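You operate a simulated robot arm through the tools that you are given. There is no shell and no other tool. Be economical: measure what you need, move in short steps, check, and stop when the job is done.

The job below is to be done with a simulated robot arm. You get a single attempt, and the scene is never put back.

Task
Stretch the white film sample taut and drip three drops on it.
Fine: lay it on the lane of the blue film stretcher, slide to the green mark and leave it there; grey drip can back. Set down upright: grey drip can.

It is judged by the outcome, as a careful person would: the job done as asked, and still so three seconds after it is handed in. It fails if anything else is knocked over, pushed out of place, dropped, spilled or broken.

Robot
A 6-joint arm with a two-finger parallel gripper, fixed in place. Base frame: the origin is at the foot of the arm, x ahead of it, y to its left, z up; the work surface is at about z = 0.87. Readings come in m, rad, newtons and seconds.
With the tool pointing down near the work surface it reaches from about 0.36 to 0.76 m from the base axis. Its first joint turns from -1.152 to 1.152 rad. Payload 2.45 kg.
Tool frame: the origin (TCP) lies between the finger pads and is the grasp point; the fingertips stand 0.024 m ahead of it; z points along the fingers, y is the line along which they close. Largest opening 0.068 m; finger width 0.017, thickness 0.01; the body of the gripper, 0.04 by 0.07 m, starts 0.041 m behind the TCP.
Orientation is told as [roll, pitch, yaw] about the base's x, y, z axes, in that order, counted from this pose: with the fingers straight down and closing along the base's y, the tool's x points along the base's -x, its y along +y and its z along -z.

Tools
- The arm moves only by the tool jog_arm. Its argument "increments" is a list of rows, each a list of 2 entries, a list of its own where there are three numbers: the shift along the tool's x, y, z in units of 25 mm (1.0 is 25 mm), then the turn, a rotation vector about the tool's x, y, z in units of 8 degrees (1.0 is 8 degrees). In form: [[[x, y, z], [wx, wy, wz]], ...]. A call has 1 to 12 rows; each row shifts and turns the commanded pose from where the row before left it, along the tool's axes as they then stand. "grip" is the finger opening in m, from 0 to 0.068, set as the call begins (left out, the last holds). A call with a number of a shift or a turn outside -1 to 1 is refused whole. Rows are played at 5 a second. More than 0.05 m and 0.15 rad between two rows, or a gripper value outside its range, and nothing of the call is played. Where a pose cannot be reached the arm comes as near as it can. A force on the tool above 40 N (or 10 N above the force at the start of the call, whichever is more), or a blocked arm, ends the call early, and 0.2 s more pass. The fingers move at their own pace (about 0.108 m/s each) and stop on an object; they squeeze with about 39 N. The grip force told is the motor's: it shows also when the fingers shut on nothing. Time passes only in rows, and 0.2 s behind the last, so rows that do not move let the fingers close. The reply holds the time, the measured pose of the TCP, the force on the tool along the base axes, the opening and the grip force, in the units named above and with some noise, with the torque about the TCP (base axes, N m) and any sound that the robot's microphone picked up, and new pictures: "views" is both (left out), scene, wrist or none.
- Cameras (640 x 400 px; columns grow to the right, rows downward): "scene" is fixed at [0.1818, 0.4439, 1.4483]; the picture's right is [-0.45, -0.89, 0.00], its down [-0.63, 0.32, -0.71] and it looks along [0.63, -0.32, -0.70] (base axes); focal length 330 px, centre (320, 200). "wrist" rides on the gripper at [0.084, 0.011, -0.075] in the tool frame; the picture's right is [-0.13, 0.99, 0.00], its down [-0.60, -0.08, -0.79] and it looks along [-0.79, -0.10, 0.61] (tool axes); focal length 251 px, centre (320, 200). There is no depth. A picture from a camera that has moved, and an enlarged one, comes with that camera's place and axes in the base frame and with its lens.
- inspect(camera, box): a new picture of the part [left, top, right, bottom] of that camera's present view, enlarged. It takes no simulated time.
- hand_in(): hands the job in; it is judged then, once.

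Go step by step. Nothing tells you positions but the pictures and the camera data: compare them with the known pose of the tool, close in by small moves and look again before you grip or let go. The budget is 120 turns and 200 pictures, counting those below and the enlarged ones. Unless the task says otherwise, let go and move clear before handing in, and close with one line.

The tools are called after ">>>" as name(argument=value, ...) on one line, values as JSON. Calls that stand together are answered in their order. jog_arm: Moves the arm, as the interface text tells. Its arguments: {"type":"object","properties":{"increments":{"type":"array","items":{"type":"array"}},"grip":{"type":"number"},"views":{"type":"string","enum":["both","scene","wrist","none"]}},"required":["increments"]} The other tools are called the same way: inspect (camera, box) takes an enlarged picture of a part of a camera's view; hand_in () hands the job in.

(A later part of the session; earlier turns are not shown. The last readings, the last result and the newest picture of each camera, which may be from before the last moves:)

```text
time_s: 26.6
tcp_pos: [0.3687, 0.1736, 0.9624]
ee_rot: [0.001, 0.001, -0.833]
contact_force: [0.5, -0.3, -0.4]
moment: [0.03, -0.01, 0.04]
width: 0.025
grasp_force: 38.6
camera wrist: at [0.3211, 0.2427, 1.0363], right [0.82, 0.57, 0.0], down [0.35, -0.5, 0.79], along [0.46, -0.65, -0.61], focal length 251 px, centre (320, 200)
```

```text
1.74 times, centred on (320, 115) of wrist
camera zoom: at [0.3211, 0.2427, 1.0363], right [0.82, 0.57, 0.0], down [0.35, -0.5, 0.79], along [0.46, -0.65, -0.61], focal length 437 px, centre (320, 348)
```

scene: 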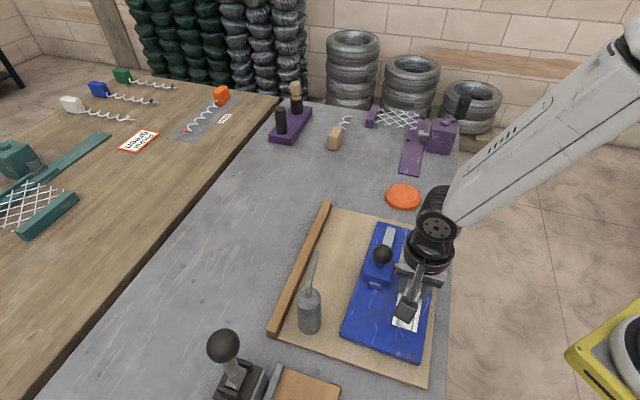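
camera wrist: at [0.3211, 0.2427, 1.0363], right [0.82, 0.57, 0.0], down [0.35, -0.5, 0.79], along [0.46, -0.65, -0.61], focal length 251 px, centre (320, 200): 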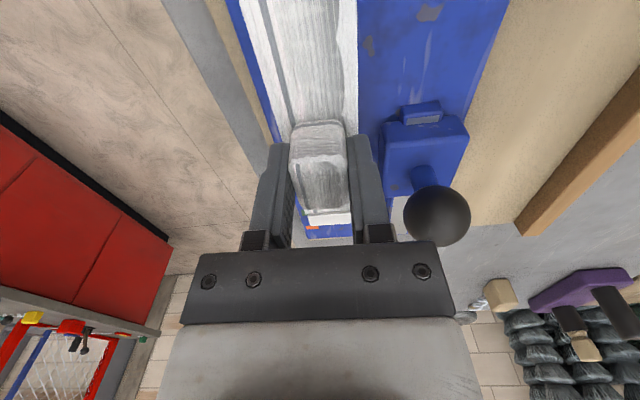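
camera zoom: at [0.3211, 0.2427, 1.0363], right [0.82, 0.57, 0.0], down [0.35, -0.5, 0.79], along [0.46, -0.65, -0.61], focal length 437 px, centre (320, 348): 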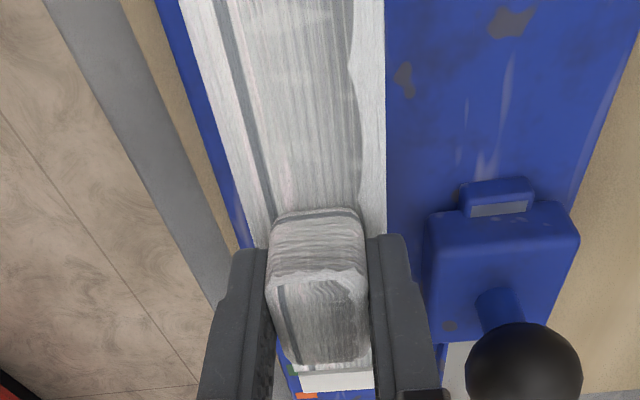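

By triangulation the plate top is z≈0.890, the pointer sits at ≈0.899 and the slide travel to green is about 5 cm. I'll shift the film 4 mm toward the near end to clear the pointer, then lower to just above contact.

>>> jog_arm(increments=[[[0.16, 0, 0.4], [0, 0, 0]], [[0, 0, 0.5], [0, 0, 0]], [[0, 0, 0.5], [0, 0, 0]], [[0, 0, 0.3], [0, 0, 0]]])

>>> inspect(camera="scene", box=[330, 230, 450, 350])

>>> inspect(camera="wrist", box=[200, 80, 440, 250])

```text
time_s: 27.6
tcp_pos: [0.3666, 0.1761, 0.9185]
ee_rot: [0.002, -0.001, -0.83]
contact_force: [-0.2, 0.2, 0.4]
moment: [-0.01, 0.04, -0.03]
width: 0.0248
grasp_force: 39.7
camera wrist: at [0.3184, 0.2452, 0.9935], right [0.82, 0.57, 0.0], down [0.35, -0.5, 0.79], along [0.45, -0.65, -0.61], focal length 251 px, centre (320, 200)
```

scene: 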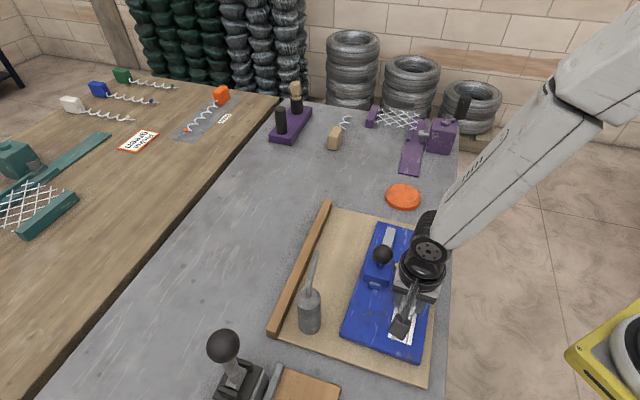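
wrist: 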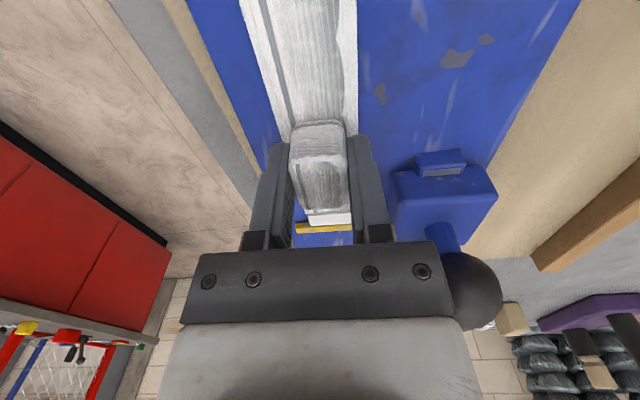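

```text
3.33 times, centred on (390, 290) of scene
camera zoom: at [0.1818, 0.4439, 1.4483], right [-0.45, -0.89, 0.0], down [-0.63, 0.32, -0.71], along [0.63, -0.32, -0.7], focal length 1099 px, centre (87, -100)
```

zoom: 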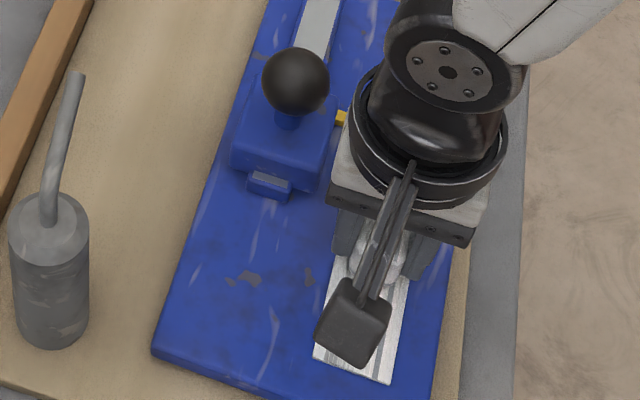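

```text
2.35 times, centred on (320, 165) of wrist
camera zoom: at [0.3184, 0.2452, 0.9935], right [0.82, 0.57, 0.0], down [0.35, -0.5, 0.79], along [0.45, -0.65, -0.61], focal length 592 px, centre (320, 282)
```

zoom: 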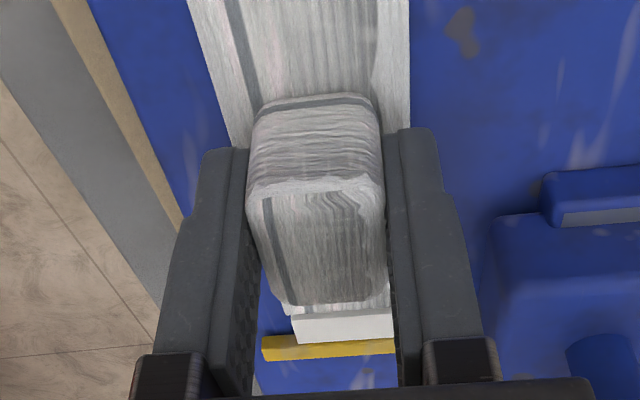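

The film sits just in front of the pointer. I'll lower in 1 mm steps until contact.

>>> jog_arm(increments=[[[0, 0, 0.05], [0, 0, 0]], [[0, 0, 0.05], [0, 0, 0]], [[0, 0, 0.05], [0, 0, 0]], [[0, 0, 0.04], [0, 0, 0]]], views="none")

```text
time_s: 28.4
tcp_pos: [0.3668, 0.1771, 0.9189]
ee_rot: [0.004, -0.001, -0.83]
contact_force: [-4.2, -2.4, 15.6]
moment: [-0.09, 0.16, -0.03]
width: 0.0248
grasp_force: 39.3
stopped in row 3: the force on the tool passed its limit at 46 N (the readings are from after the stop); the commanded pose is now the measured one
```

Contact came at about z 0.918. I'll check what is touching before letting go.

>>> inspect(camera="wrist", box=[220, 130, 420, 250])

>>> inspect(camera="scene", box=[370, 250, 450, 360])

>>> inspect(camera="wrist", box=[180, 0, 420, 150])

```text
3.20 times, centred on (320, 190) of wrist
camera zoom: at [0.3186, 0.2454, 0.9925], right [0.82, 0.57, 0.0], down [0.35, -0.5, 0.79], along [0.46, -0.65, -0.61], focal length 805 px, centre (320, 232)
```

zoom: 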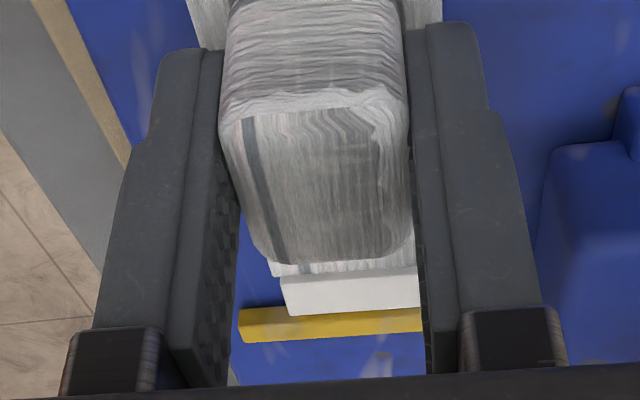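

```text
3.64 times, centred on (410, 305) of scene
camera zoom: at [0.1815, 0.4437, 1.4484], right [-0.45, -0.89, 0.0], down [-0.63, 0.32, -0.71], along [0.63, -0.32, -0.7], focal length 1198 px, centre (-7, -182)
```

zoom: 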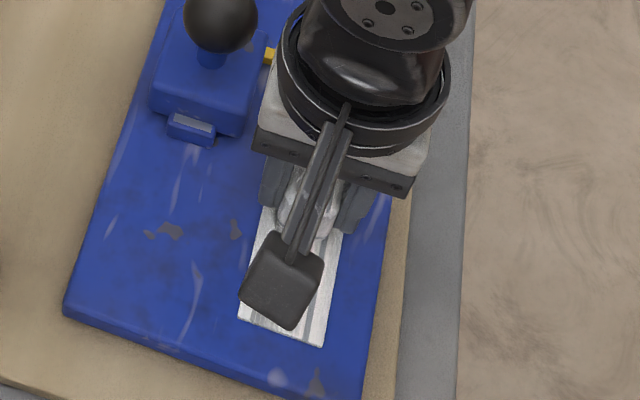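

```text
2.67 times, centred on (300, 75) of wrist
camera zoom: at [0.3186, 0.2454, 0.9925], right [0.82, 0.57, 0.0], down [0.35, -0.5, 0.79], along [0.46, -0.65, -0.61], focal length 670 px, centre (373, 533)
```

zoom: 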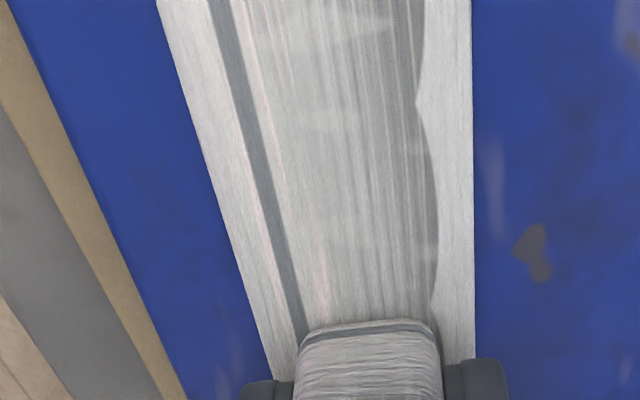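

The film lies flat on the plate and clear of the pointer. Releasing with a partial opening.

>>> jog_arm(increments=[[[0, 0, -0.04], [0, 0, 0]], [[0, 0, 0], [0, 0, 0]], [[0, 0, 0], [0, 0, 0]], [[0, 0, -0.3], [0, 0, 0]], [[0, 0, -0.7], [0, 0, 0]], [[0, 0, -1], [0, 0, 0]], [[0, 0, -1], [0, 0, 0]]], grip=0.042)

>>> inspect(camera="wrist", box=[200, 0, 440, 200])

```text
time_s: 30.0
tcp_pos: [0.366, 0.1762, 0.9943]
ee_rot: [0.002, 0.0, -0.832]
contact_force: [-0.2, 0.2, -0.3]
moment: [0.03, -0.02, -0.03]
width: 0.0419
grasp_force: 0.0
camera wrist: at [0.3185, 0.2454, 1.0684], right [0.82, 0.57, 0.0], down [0.35, -0.5, 0.79], along [0.46, -0.65, -0.61], focal length 251 px, centre (320, 200)
```

scene: 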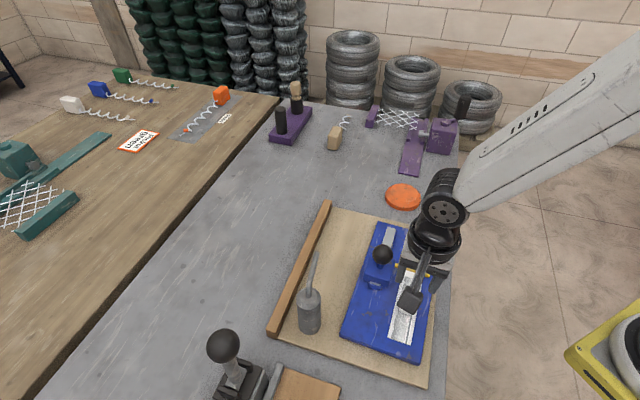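
wrist: 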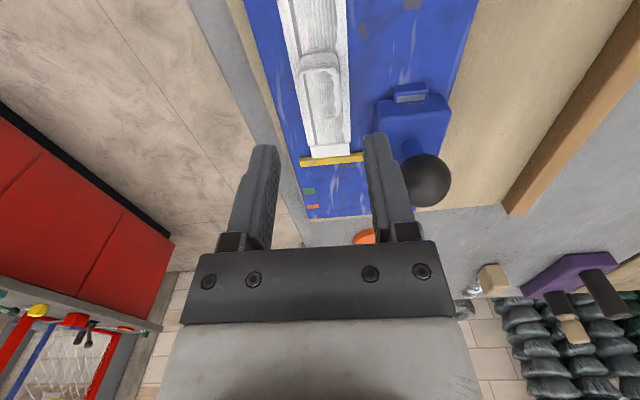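

```text
2.00 times, centred on (320, 100) of wrist
camera zoom: at [0.3185, 0.2454, 1.0684], right [0.82, 0.57, 0.0], down [0.35, -0.5, 0.79], along [0.46, -0.65, -0.61], focal length 503 px, centre (320, 400)
```

zoom: 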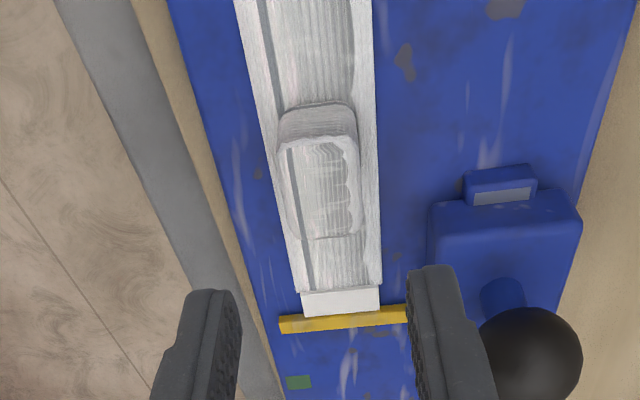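

The film is in place. Triangulation puts the knob centre at about (0.443, 0.187, 0.964). I'll rise and move above it with the gripper open.

>>> jog_arm(increments=[[[0, 0, -1], [0, 0, 0]], [[0, 0, -0.6], [0, 0, 0]], [[-0.58, 0.86, 0], [0, 0, 0]], [[-0.58, 0.86, 0], [0, 0, 0]], [[-0.59, 0.85, 0], [0, 0, 0]]], grip=0.068)

>>> inspect(camera="wrist", box=[200, 0, 440, 200])

```text
time_s: 31.2
tcp_pos: [0.4436, 0.1866, 1.0344]
ee_rot: [0.004, -0.002, -0.83]
contact_force: [1.0, 0.2, 0.4]
moment: [0.0, 0.01, -0.04]
width: 0.068
grasp_force: 0.2
camera wrist: at [0.3959, 0.2557, 1.1086], right [0.82, 0.57, 0.0], down [0.35, -0.5, 0.79], along [0.46, -0.65, -0.61], focal length 251 px, centre (320, 200)
```

scene: 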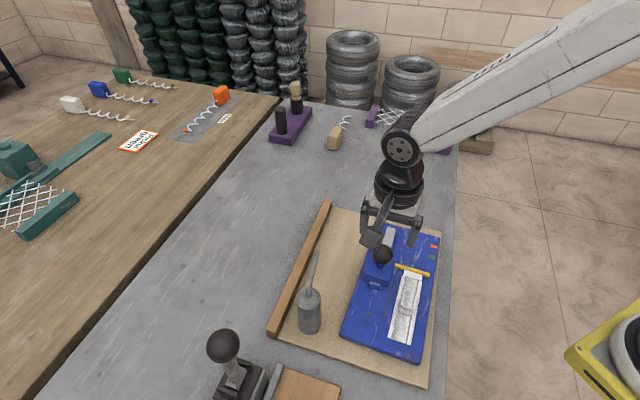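
wrist: 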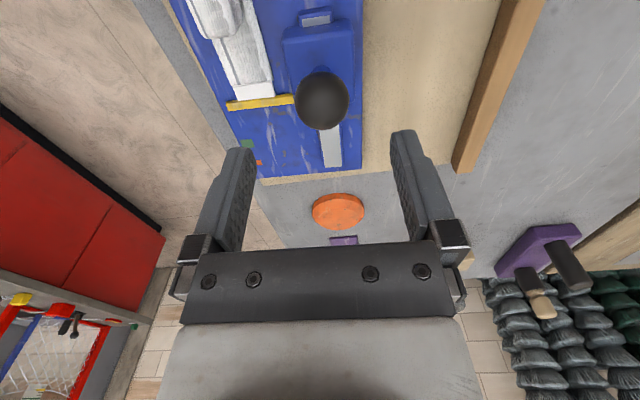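

```text
2.00 times, centred on (320, 100) of wrist
camera zoom: at [0.3959, 0.2557, 1.1086], right [0.82, 0.57, 0.0], down [0.35, -0.5, 0.79], along [0.46, -0.65, -0.61], focal length 503 px, centre (320, 400)
```

zoom: 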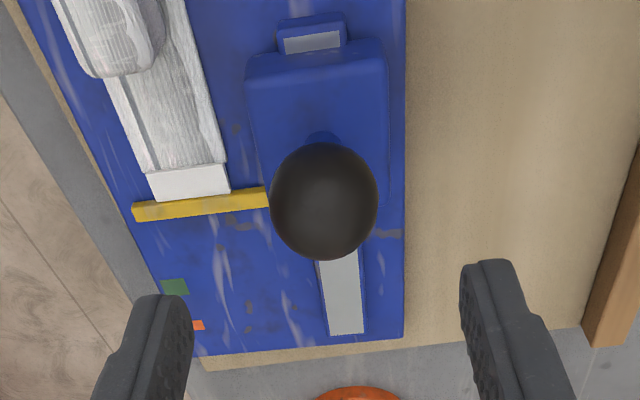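

The knob is centred below the gripper. I'll descend to its centre height and grip.

>>> jog_arm(increments=[[[0, 0, 0.9], [0, 0, 0]], [[0, 0, 0.9], [0, 0, 0]], [[0, 0, 0.9], [0, 0, 0]], [[0, 0, 0], [0, 0, 0]]])

```text
time_s: 32.2
tcp_pos: [0.4425, 0.1874, 0.9676]
ee_rot: [0.005, -0.001, -0.832]
contact_force: [0.5, 0.1, -0.1]
moment: [0.0, 0.0, -0.04]
width: 0.0677
grasp_force: 0.0
camera wrist: at [0.3956, 0.2566, 1.041], right [0.82, 0.57, 0.0], down [0.35, -0.5, 0.79], along [0.46, -0.65, -0.61], focal length 251 px, centre (320, 200)
```

scene: 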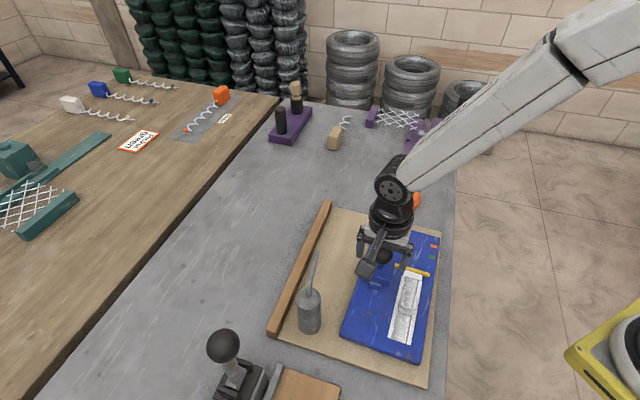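
wrist: 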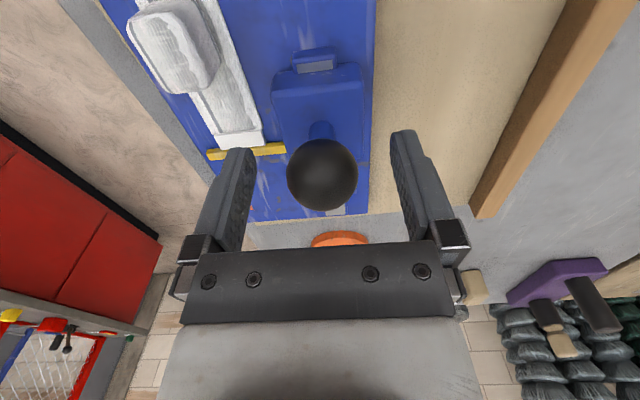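

The knob sits between the fingers. I'll grip it and slide the first 2 cm along the rail.

>>> jog_arm(increments=[[[0, 0, 0.12], [0, 0, 0]], [[0, 0, 0], [0, 0, 0]], [[0, 0, 0], [0, 0, 0]], [[-0.2, 0, 0], [0, 0, 0]], [[-0.2, 0, 0], [0, 0, 0]], [[-0.2, 0, 0], [0, 0, 0]], [[-0.2, 0, 0], [0, 0, 0]]], grip=0.0)

>>> inspect(camera="scene", box=[350, 215, 450, 300])

```text
time_s: 33.8
tcp_pos: [0.458, 0.173, 0.9632]
ee_rot: [0.002, -0.001, -0.833]
contact_force: [-10.3, -6.3, 34.8]
moment: [-0.47, -0.1, -0.14]
width: 0.0365
grasp_force: 39.7
camera wrist: at [0.4089, 0.2416, 1.0384], right [0.82, 0.57, 0.0], down [0.34, -0.5, 0.79], along [0.46, -0.65, -0.61], focal length 251 px, centre (320, 200)
```

scene: 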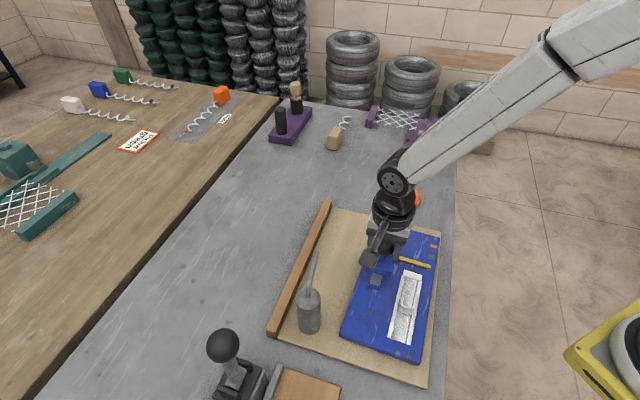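
wrist: 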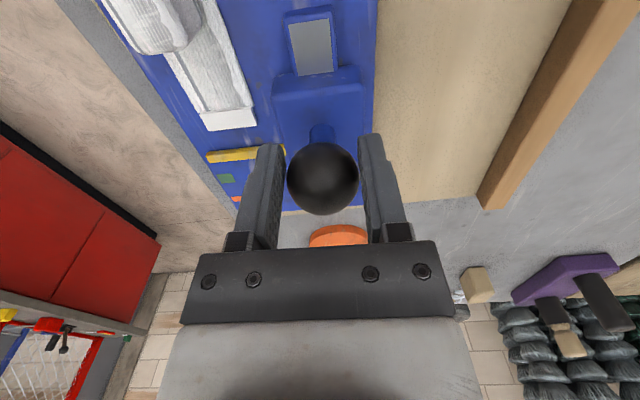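

```text
4.71 times, centred on (400, 258) of scene
camera zoom: at [0.1809, 0.4435, 1.4486], right [-0.45, -0.89, 0.0], down [-0.63, 0.32, -0.71], along [0.63, -0.32, -0.7], focal length 1551 px, centre (-56, -71)
```

zoom: 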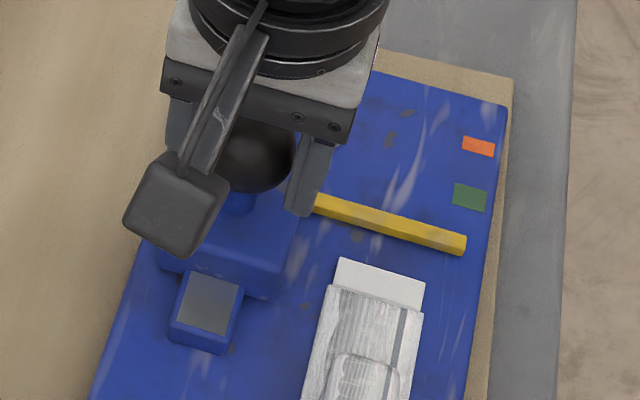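

The carriage moved 2 cm, but there is a downward preload. I'll relieve it by 1.5 mm and continue.

>>> jog_arm(increments=[[[0, 0, -0.06], [0, 0, 0]], [[-0.15, 0, 0], [0, 0, 0]], [[-0.2, 0, 0], [0, 0, 0]], [[-0.2, 0, 0], [0, 0, 0]], [[-0.2, 0, 0], [0, 0, 0]]])

>>> inspect(camera="scene", box=[350, 215, 450, 300])

```text
time_s: 35.0
tcp_pos: [0.4705, 0.1592, 0.9644]
ee_rot: [0.003, 0.0, -0.832]
contact_force: [2.5, 5.1, -0.4]
moment: [0.18, -0.3, -0.04]
width: 0.0366
grasp_force: 38.8
camera wrist: at [0.4216, 0.2275, 1.0384], right [0.82, 0.57, 0.0], down [0.35, -0.5, 0.79], along [0.46, -0.65, -0.61], focal length 251 px, centre (320, 200)
```

scene: 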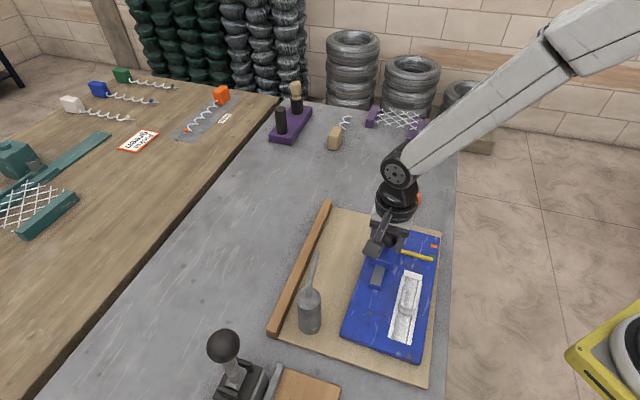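
wrist: 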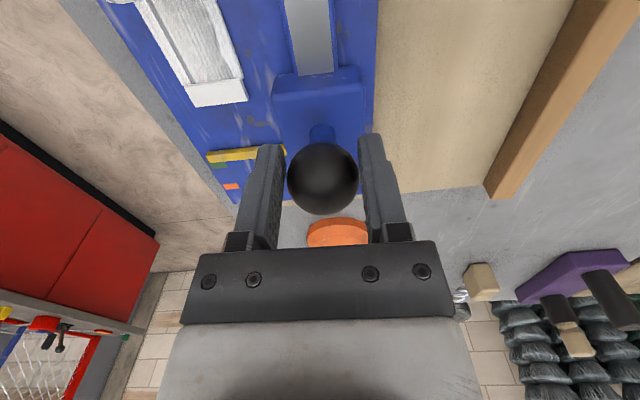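

```text
4.71 times, centred on (400, 258) of scene
camera zoom: at [0.1821, 0.4441, 1.4482], right [-0.45, -0.89, 0.0], down [-0.63, 0.32, -0.71], along [0.63, -0.32, -0.7], focal length 1551 px, centre (-56, -71)
```

zoom: 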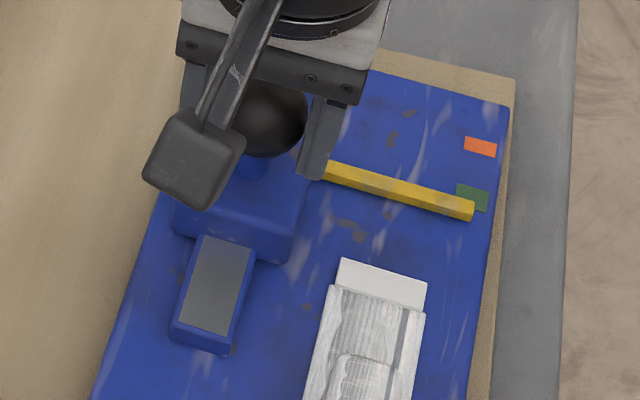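

About 13 mm remain to the green mark. I'll slide that much.

>>> jog_arm(increments=[[[-0.18, 0, 0], [0, 0, 0]], [[-0.18, 0, 0], [0, 0, 0]], [[-0.18, 0, 0], [0, 0, 0]], [[0, 0, 0], [0, 0, 0]]])

>>> inspect(camera="scene", box=[380, 225, 450, 280])

>>> inspect(camera="wrist", box=[190, 120, 300, 220])

```text
time_s: 36.0
tcp_pos: [0.4774, 0.1486, 0.9646]
ee_rot: [0.001, 0.0, -0.832]
contact_force: [-0.4, 2.8, 0.3]
moment: [0.28, 0.06, -0.05]
width: 0.0368
grasp_force: 38.7
camera wrist: at [0.4305, 0.2171, 1.039], right [0.82, 0.57, 0.0], down [0.35, -0.5, 0.79], along [0.45, -0.65, -0.61], focal length 251 px, centre (320, 200)
```

scene: 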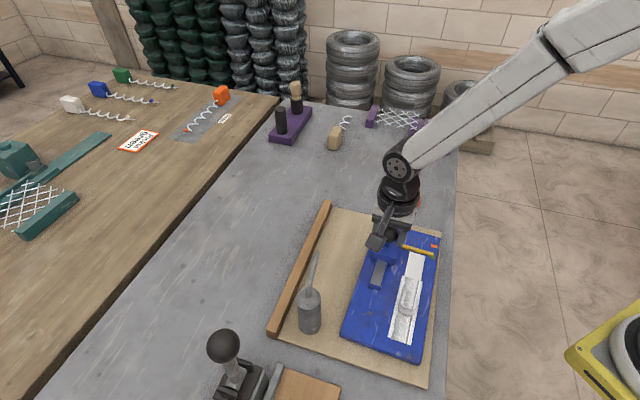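
wrist: 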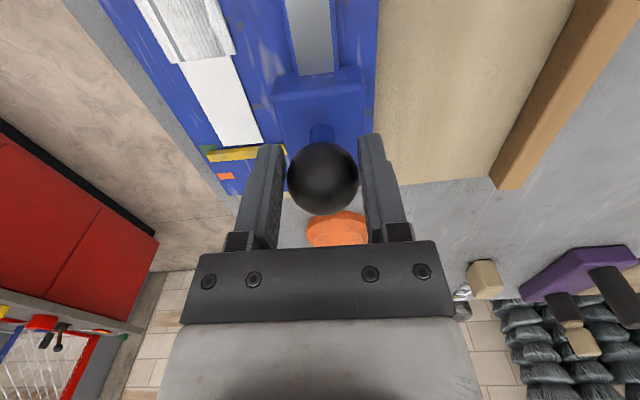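

```text
7.27 times, centred on (415, 252) of scene
camera zoom: at [0.1821, 0.444, 1.4483], right [-0.45, -0.89, 0.0], down [-0.63, 0.32, -0.71], along [0.63, -0.32, -0.7], focal length 2397 px, centre (-371, -182)
```

zoom: 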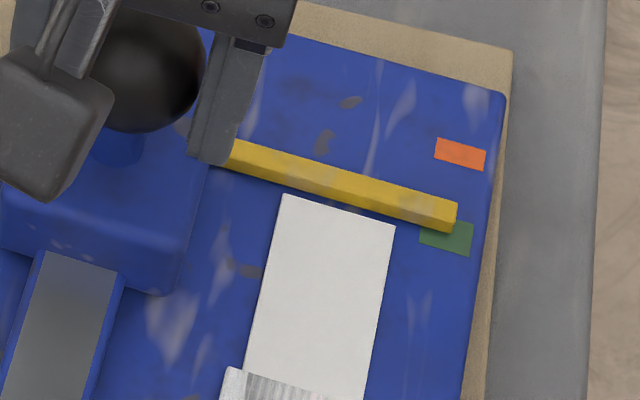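

```text
4.00 times, centred on (245, 170) of wrist
camera zoom: at [0.4305, 0.2171, 1.039], right [0.82, 0.57, 0.0], down [0.35, -0.5, 0.79], along [0.45, -0.65, -0.61], focal length 1006 px, centre (620, 320)
```

zoom: 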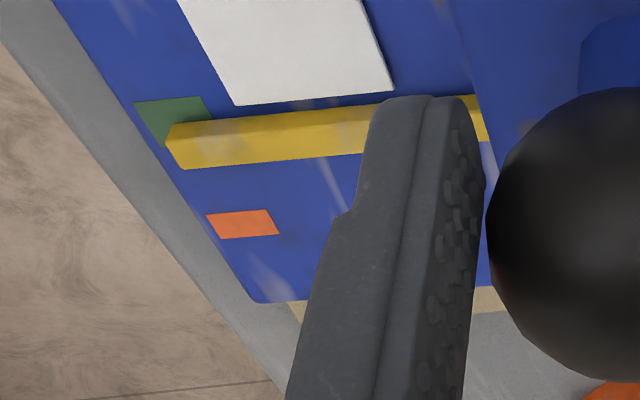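

The film stretched with the slide, so the lane reading was right. The pointer is on the green mark to within about 1 mm, so I'll release the knob and rise.

>>> jog_arm(increments=[[[0, 0, 0], [0, 0, 0]], [[0, 0, 0], [0, 0, 0]], [[0, 0, -0.5], [0, 0, 0]], [[0, 0, -1], [0, 0, 0]], [[0, 0, -1], [0, 0, 0]], [[0, 0, -1], [0, 0, 0]], [[0, 0, -1], [0, 0, 0]]], grip=0.068)

>>> inspect(camera="scene", box=[335, 215, 450, 370])

>>> inspect(camera="scene", box=[380, 225, 450, 280])

```text
time_s: 37.6
tcp_pos: [0.4784, 0.1487, 1.0782]
ee_rot: [0.004, 0.001, -0.833]
contact_force: [-0.1, 0.9, 0.1]
moment: [0.01, 0.01, 0.01]
width: 0.0681
grasp_force: 0.0
camera wrist: at [0.4306, 0.2176, 1.1523], right [0.82, 0.57, 0.0], down [0.35, -0.5, 0.79], along [0.46, -0.65, -0.61], focal length 251 px, centre (320, 200)
```

scene: 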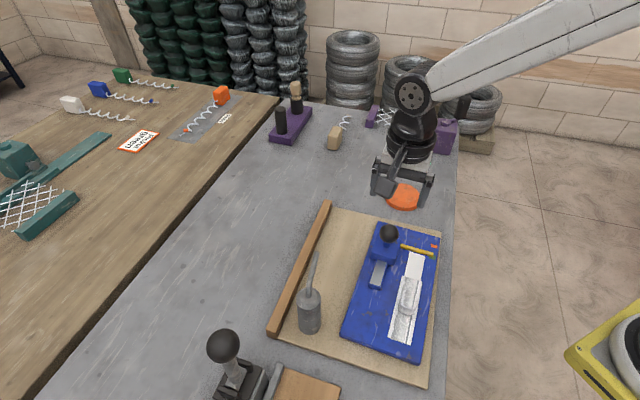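
wrist: 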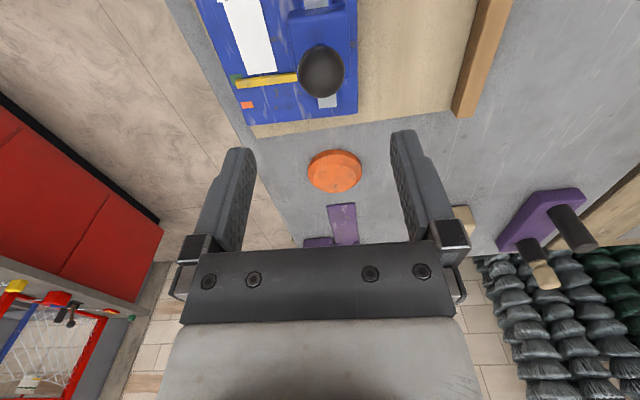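

```text
2.58 times, centred on (392, 292) of scene
camera zoom: at [0.1817, 0.4439, 1.4484], right [-0.45, -0.89, 0.0], down [-0.63, 0.32, -0.71], along [0.63, -0.32, -0.7], focal length 850 px, centre (133, -39)
```

zoom: 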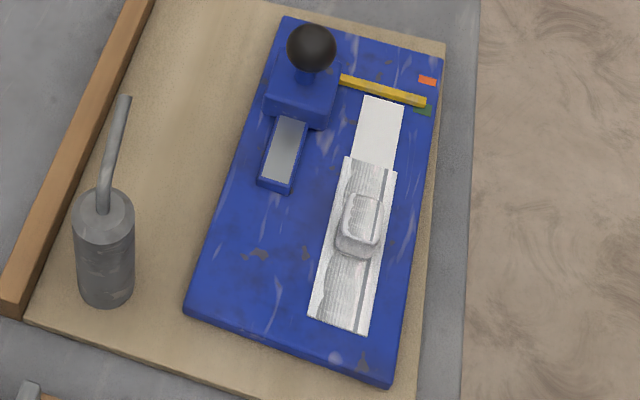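

```text
7.27 times, centred on (415, 252) of scene
camera zoom: at [0.1817, 0.4439, 1.4484], right [-0.45, -0.89, 0.0], down [-0.63, 0.32, -0.71], along [0.63, -0.32, -0.7], focal length 2397 px, centre (-371, -182)
```

zoom: 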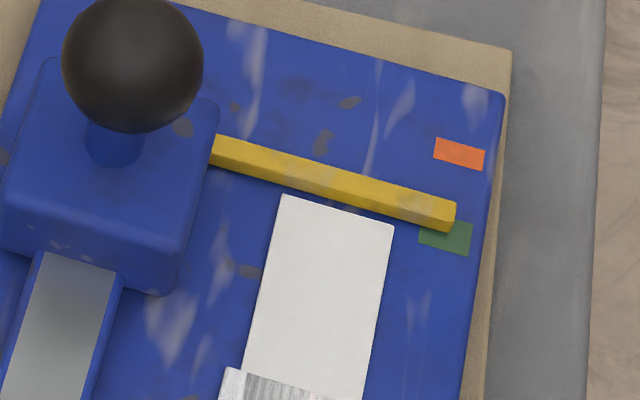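

I'll verify the pointer against the green mark from the wrist camera too, for parallax.

>>> inspect(camera="wrist", box=[210, 50, 290, 130])

```text
5.00 times, centred on (250, 90) of wrist
camera zoom: at [0.4306, 0.2176, 1.1523], right [0.82, 0.57, 0.0], down [0.35, -0.5, 0.79], along [0.46, -0.65, -0.61], focal length 1257 px, centre (670, 750)
```

zoom: 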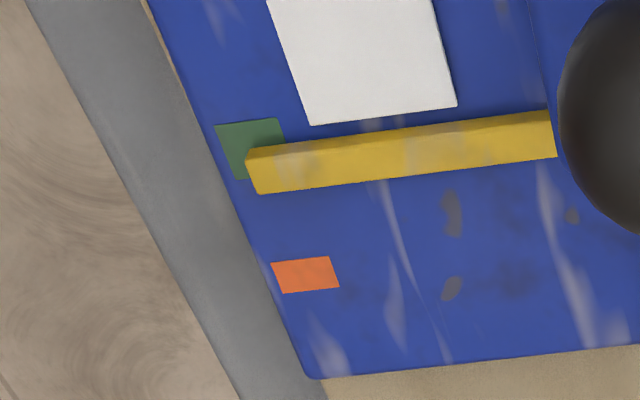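

The pointer is on green. Next is the can. I'll move the camera behind it to measure the can, the spout and the lever device nearby.

>>> jog_arm(increments=[[[0, 0, -0.9], [0, 0, 0]], [[0, 0, -0.7], [0, 0, 0]], [[0.98, 0.25, 0], [0, 0, 0]], [[0.98, 0.25, 0], [0, 0, 0]], [[0.98, 0.25, 0], [0, 0, 0]], [[0.98, 0.25, 0], [0, 0, 0]], [[0.98, 0.25, 0], [0, 0, 0]], [[0.98, 0.25, 0], [0, 0, 0]], [[0.98, 0.25, 0], [0, 0, 0]], [[0.98, 0.25, 0], [0, 0, 0]], [[0.98, 0.25, 0], [0, 0, 0]], [[0.9, 0.2, 0], [0, 0, 0]]], views="none")

>>> jog_arm(increments=[[[0, 0, 0], [0, 0, -1]], [[0, 0, 0], [0, 0, -1]], [[0, 0, 0], [0, 0, -1]]])

>>> inspect(camera="wrist", box=[200, 0, 500, 200])

```text
time_s: 40.2
tcp_pos: [0.361, 0.3694, 1.1174]
ee_rot: [0.003, -0.002, -0.833]
contact_force: [-0.5, -0.2, 0.4]
moment: [0.03, -0.01, -0.03]
width: 0.068
grasp_force: 0.1
```

```text
time_s: 41.0
tcp_pos: [0.361, 0.3687, 1.1182]
ee_rot: [0.003, -0.003, -0.413]
contact_force: [0.4, -0.6, 0.1]
moment: [0.0, 0.02, -0.02]
width: 0.0681
grasp_force: 0.1
camera wrist: at [0.2875, 0.4122, 1.1918], right [0.51, 0.86, 0.0], down [0.52, -0.31, 0.79], along [0.68, -0.41, -0.61], focal length 251 px, centre (320, 200)
```

scene: 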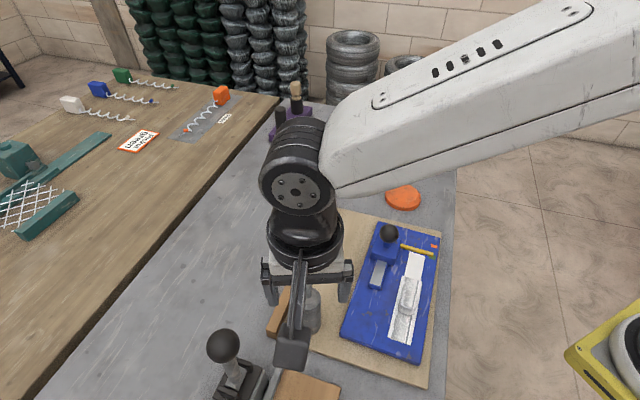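
wrist: 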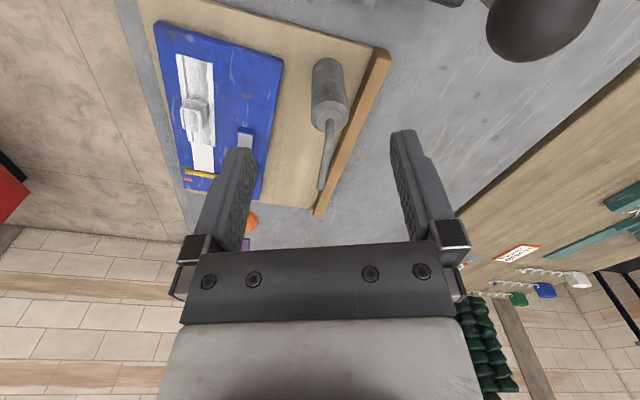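

```text
2.00 times, centred on (350, 100) of wrist
camera zoom: at [0.2875, 0.4122, 1.1918], right [0.51, 0.86, 0.0], down [0.52, -0.31, 0.79], along [0.68, -0.41, -0.61], focal length 503 px, centre (260, 400)
```

zoom: 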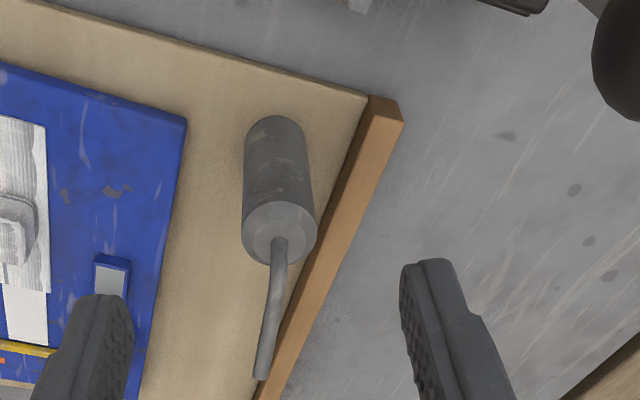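

Can measured: top centre about (0.4185, 0.344, 0.978), radius about 0.019, spout pointing −37.5°. I'll check the height of the wood block near the lever, because the wrist camera would pass over it.

>>> inspect(camera="scene", box=[200, 320, 360, 400])

>>> jog_arm(increments=[[[0, 0, -1], [0, 1, 0]], [[0, 0, -1], [0, 1, 0]], [[0, 0, 0], [0, 1, 0]]], views="wrist")

```text
4.00 times, centred on (280, 360) of scene
camera zoom: at [0.1818, 0.4439, 1.4483], right [-0.45, -0.89, 0.0], down [-0.63, 0.32, -0.71], along [0.63, -0.32, -0.7], focal length 1318 px, centre (480, -440)
```

zoom: 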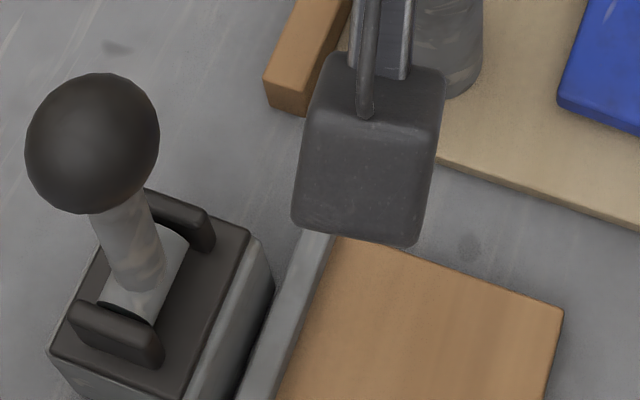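

```text
time_s: 41.8
tcp_pos: [0.3622, 0.368, 1.1673]
ee_rot: [0.003, 0.418, -0.41]
contact_force: [-0.6, 0.2, 0.1]
moment: [-0.02, 0.01, -0.01]
width: 0.0678
grasp_force: 0.0
camera wrist: at [0.3253, 0.3954, 1.2697], right [0.51, 0.86, -0.05], down [0.77, -0.42, 0.48], along [0.39, -0.28, -0.88], focal length 251 px, centre (320, 200)
```

wrist: 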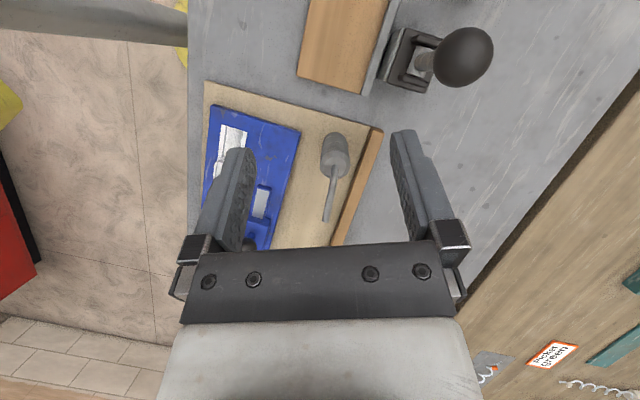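

The wood block is only about 1–2 cm tall, so it's clear. I'll pitch the tool to 45° behind the can, opposite the spout.

>>> jog_arm(increments=[[[0, 0, 0], [0, -0.96, 0]], [[0, 0, 0], [0, -0.96, 0]], [[0, 0, 0], [0, -0.96, 0]], [[0, 0, 0], [0, -0.96, 0]], [[0, 0, 0], [0, -0.96, 0]], [[0, 0, 0], [0, -0.96, 0]], [[0, 0, 0], [0, -0.96, 0]], [[0, 0, 0], [0, -0.96, 0]], [[0, 0, 0], [0, -0.94, 0]]])

```text
time_s: 43.8
tcp_pos: [0.4185, 0.3403, 1.1668]
ee_rot: [0.006, -0.79, -0.415]
contact_force: [-0.5, -0.5, 0.0]
moment: [0.0, 0.01, 0.0]
width: 0.0681
grasp_force: 0.1
out of reach, approached as far as the arm can: row 6, 7, 8, 9
camera wrist: at [0.3205, 0.395, 1.1601], right [0.48, 0.87, 0.1], down [-0.16, -0.02, 0.99], along [0.86, -0.49, 0.13], focal length 251 px, centre (320, 200)
```

scene: 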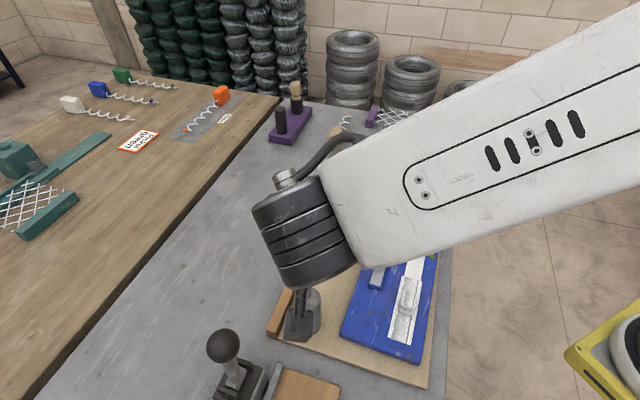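
wrist: 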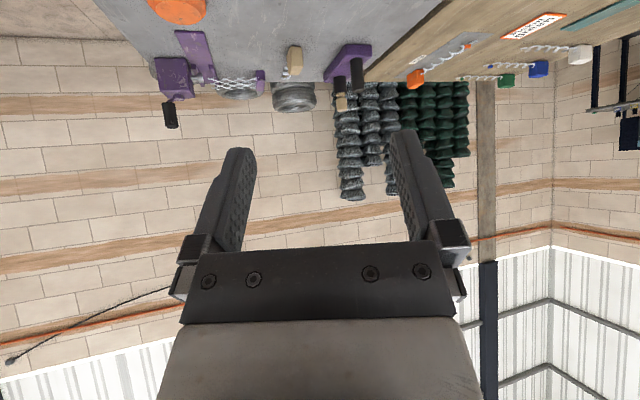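

Some of that motion hit the reach limit. I'll command a pose above the can and see where the arm actually goes.

>>> jog_arm(increments=[[[0.04, 0, 0.9], [0, 0, 0]], [[0.04, 0, 0.9], [0, 0, 0]], [[0.04, 0, 0.9], [0, 0, 0]], [[0.04, 0, 0.9], [0, 0, 0]]], views="none")

```text
time_s: 44.8
tcp_pos: [0.4752, 0.3156, 1.1009]
ee_rot: [0.005, -0.788, -0.416]
contact_force: [-0.4, 0.3, 0.0]
moment: [0.0, 0.0, 0.02]
width: 0.0682
grasp_force: 0.0
```

The command follows the measured pose. I'll move back above the can axis at z≈1.05.

>>> jog_arm(increments=[[[0.8, 0.03, -0.1], [0, 0, 0]], [[0.8, 0.03, -0.1], [0, 0, 0]], [[0.8, 0.03, -0.1], [0, 0, 0]], [[0.8, 0.03, -0.08], [0, 0, 0]]])

>>> inspect(camera="scene", box=[230, 220, 380, 350])

```text
time_s: 45.8
tcp_pos: [0.4194, 0.343, 1.0513]
ee_rot: [0.003, -0.788, -0.416]
contact_force: [-1.2, -0.2, 0.6]
moment: [-0.01, 0.02, 0.0]
width: 0.068
grasp_force: 0.0
camera wrist: at [0.3215, 0.398, 1.0435], right [0.48, 0.87, 0.09], down [-0.16, -0.02, 0.99], along [0.86, -0.49, 0.13], focal length 251 px, centre (320, 200)
```

scene: 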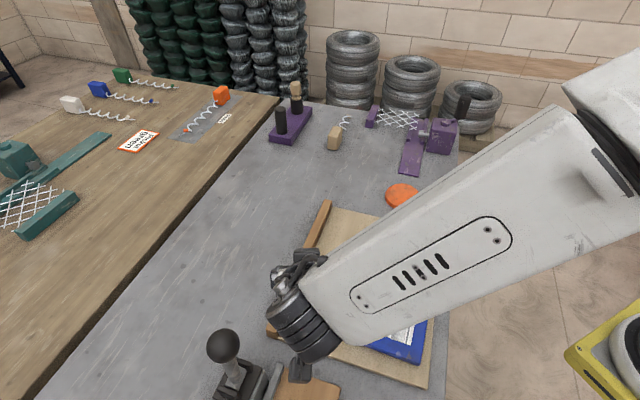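
wrist: 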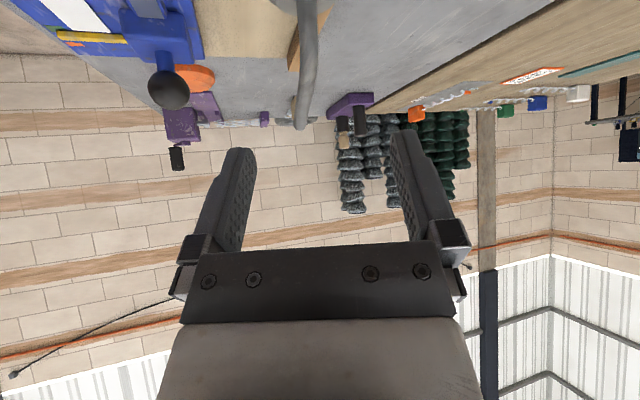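

```text
3.08 times, centred on (305, 285) of scene
camera zoom: at [0.1818, 0.4439, 1.4483], right [-0.45, -0.89, 0.0], down [-0.63, 0.32, -0.71], along [0.63, -0.32, -0.7], focal length 1014 px, centre (366, -62)
```

zoom: 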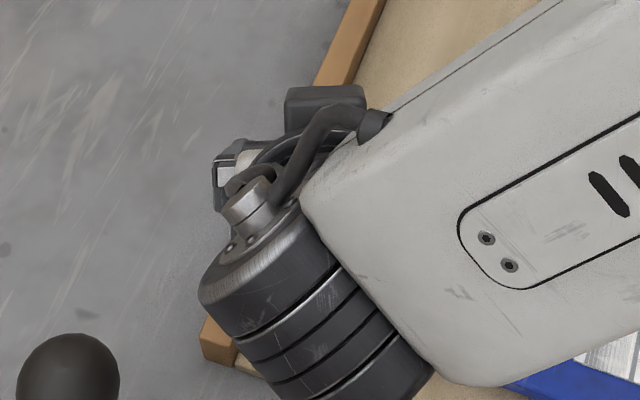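

The spout is between the fingers, slightly left of centre. I'll descend straight down partway.

>>> jog_arm(increments=[[[0.57, 0, 0.57], [0, 0, 0]], [[0.57, 0, 0.57], [0, 0, 0]], [[0.57, 0, 0.57], [0, 0, 0]]])

>>> inspect(camera="wrist", box=[200, 0, 440, 200])

```text
time_s: 46.6
tcp_pos: [0.4194, 0.343, 0.9902]
ee_rot: [0.003, -0.786, -0.414]
contact_force: [0.5, 0.2, -0.2]
moment: [-0.01, 0.0, 0.01]
width: 0.068
grasp_force: 0.0
camera wrist: at [0.3218, 0.3978, 0.9829], right [0.48, 0.87, 0.09], down [-0.16, -0.02, 0.99], along [0.86, -0.49, 0.13], focal length 251 px, centre (320, 200)
```

scene: 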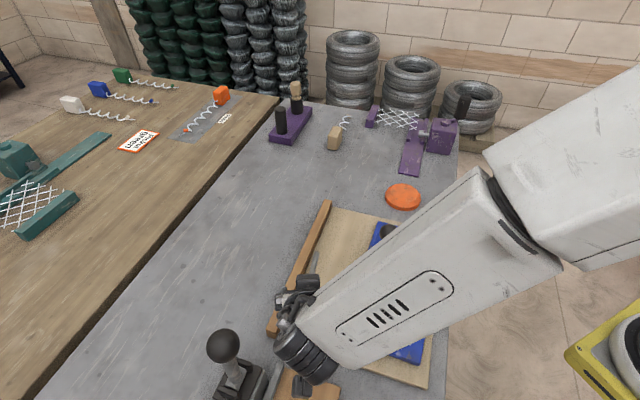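
wrist: 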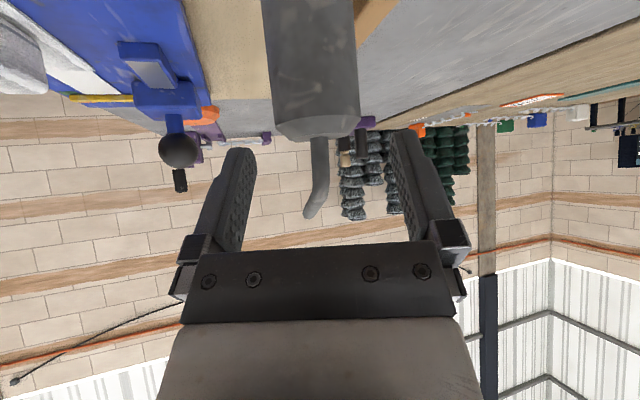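

```text
2.00 times, centred on (320, 100) of wrist
camera zoom: at [0.3218, 0.3978, 0.9829], right [0.48, 0.87, 0.09], down [-0.16, -0.02, 0.99], along [0.86, -0.49, 0.13], focal length 503 px, centre (320, 400)
```

zoom: 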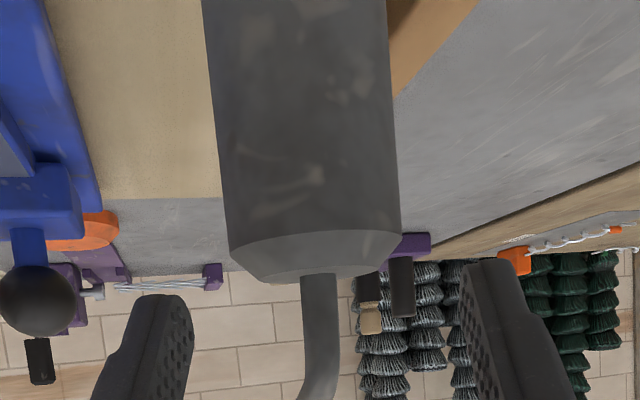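

The can is centred to within 2 mm. I'll descend to z≈0.945, check and grip.

>>> jog_arm(increments=[[[0.45, -0.07, 0.45], [0, 0, 0]], [[0.45, 0, 0.45], [0, 0, 0]], [[0.38, 0, 0.38], [0, 0, 0]]])

```text
time_s: 47.4
tcp_pos: [0.42, 0.3408, 0.9483]
ee_rot: [0.006, -0.787, -0.415]
contact_force: [0.6, 1.2, -0.9]
moment: [-0.01, -0.02, -0.06]
width: 0.0681
grasp_force: 0.1
camera wrist: at [0.321, 0.3964, 0.9387], right [0.48, 0.87, 0.09], down [-0.16, -0.02, 0.99], along [0.86, -0.49, 0.13], focal length 251 px, centre (320, 200)
```

scene: 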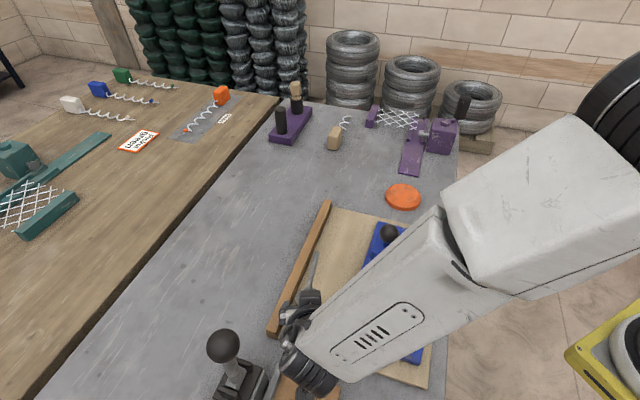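
wrist: 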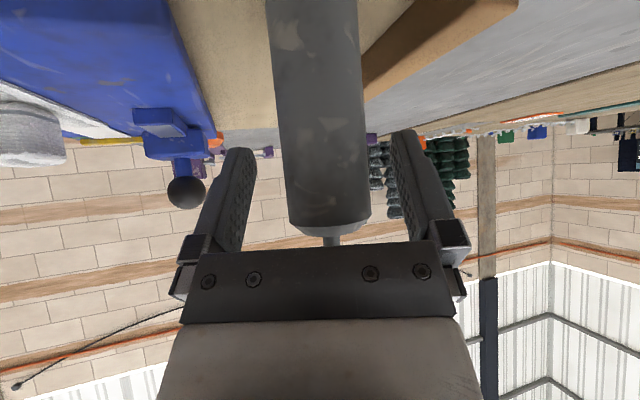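

The can is between the fingers. Gripping now.

>>> jog_arm(increments=[[[0, 0, 0], [0, 0, 0]], [[0, 0, 0], [0, 0, 0]], [[0, 0, 0], [0, 0, 0]]], grip=0.0, views="wrist")

```text
time_s: 48.2
tcp_pos: [0.4191, 0.3412, 0.9473]
ee_rot: [0.003, -0.787, -0.414]
contact_force: [1.6, 1.1, 0.0]
moment: [0.03, -0.02, 0.02]
width: 0.0392
grasp_force: 39.2
camera wrist: at [0.321, 0.3964, 0.9388], right [0.48, 0.87, 0.09], down [-0.16, -0.02, 0.99], along [0.86, -0.49, 0.13], focal length 251 px, centre (320, 200)
```

wrist: 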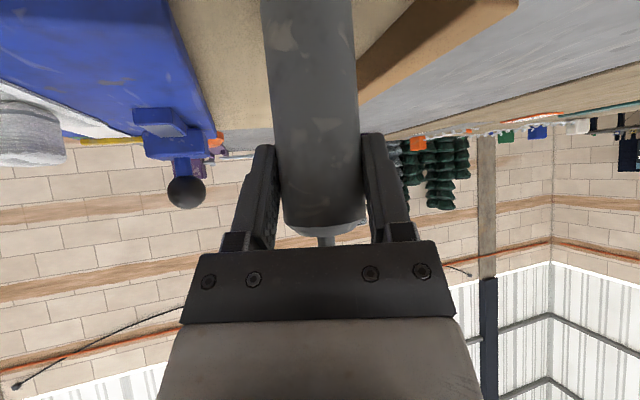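

Gripped with the opening at 39 mm. I'll lift straight up gently.

>>> jog_arm(increments=[[[-0.15, 0, -0.15], [0, 0, 0]], [[-0.3, 0, -0.3], [0, 0, 0]], [[-0.4, 0, -0.4], [0, 0, 0]], [[-0.5, 0, -0.5], [0, 0, 0]], [[-0.5, 0, -0.5], [0, 0, 0]], [[-0.5, 0, -0.5], [0, 0, 0]], [[-0.5, 0, -0.5], [0, 0, 0]], [[-0.5, 0, -0.5], [0, 0, 0]], [[-0.5, 0, -0.5], [0, 0, 0]], [[-0.4, 0, -0.4], [0, 0, 0]]])

```text
time_s: 50.4
tcp_pos: [0.4191, 0.3413, 1.0966]
ee_rot: [0.004, -0.787, -0.416]
contact_force: [-0.8, 0.4, -1.8]
moment: [-0.01, -0.02, 0.04]
width: 0.0389
grasp_force: 39.2
camera wrist: at [0.3208, 0.3961, 1.0886], right [0.48, 0.87, 0.09], down [-0.16, -0.02, 0.99], along [0.86, -0.49, 0.13], focal length 251 px, centre (320, 200)
```

scene: 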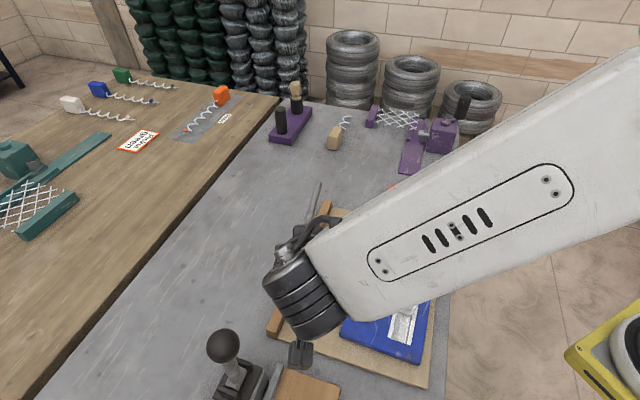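
wrist: 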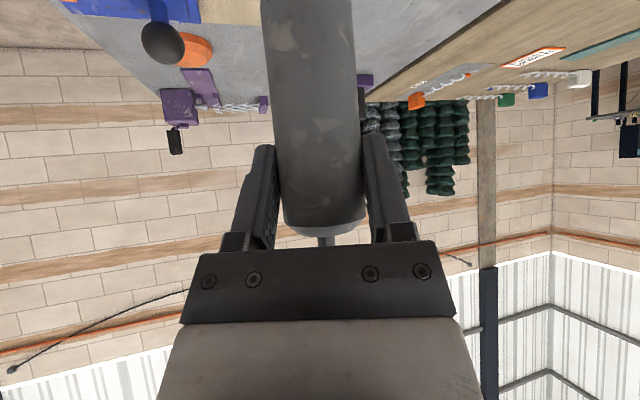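

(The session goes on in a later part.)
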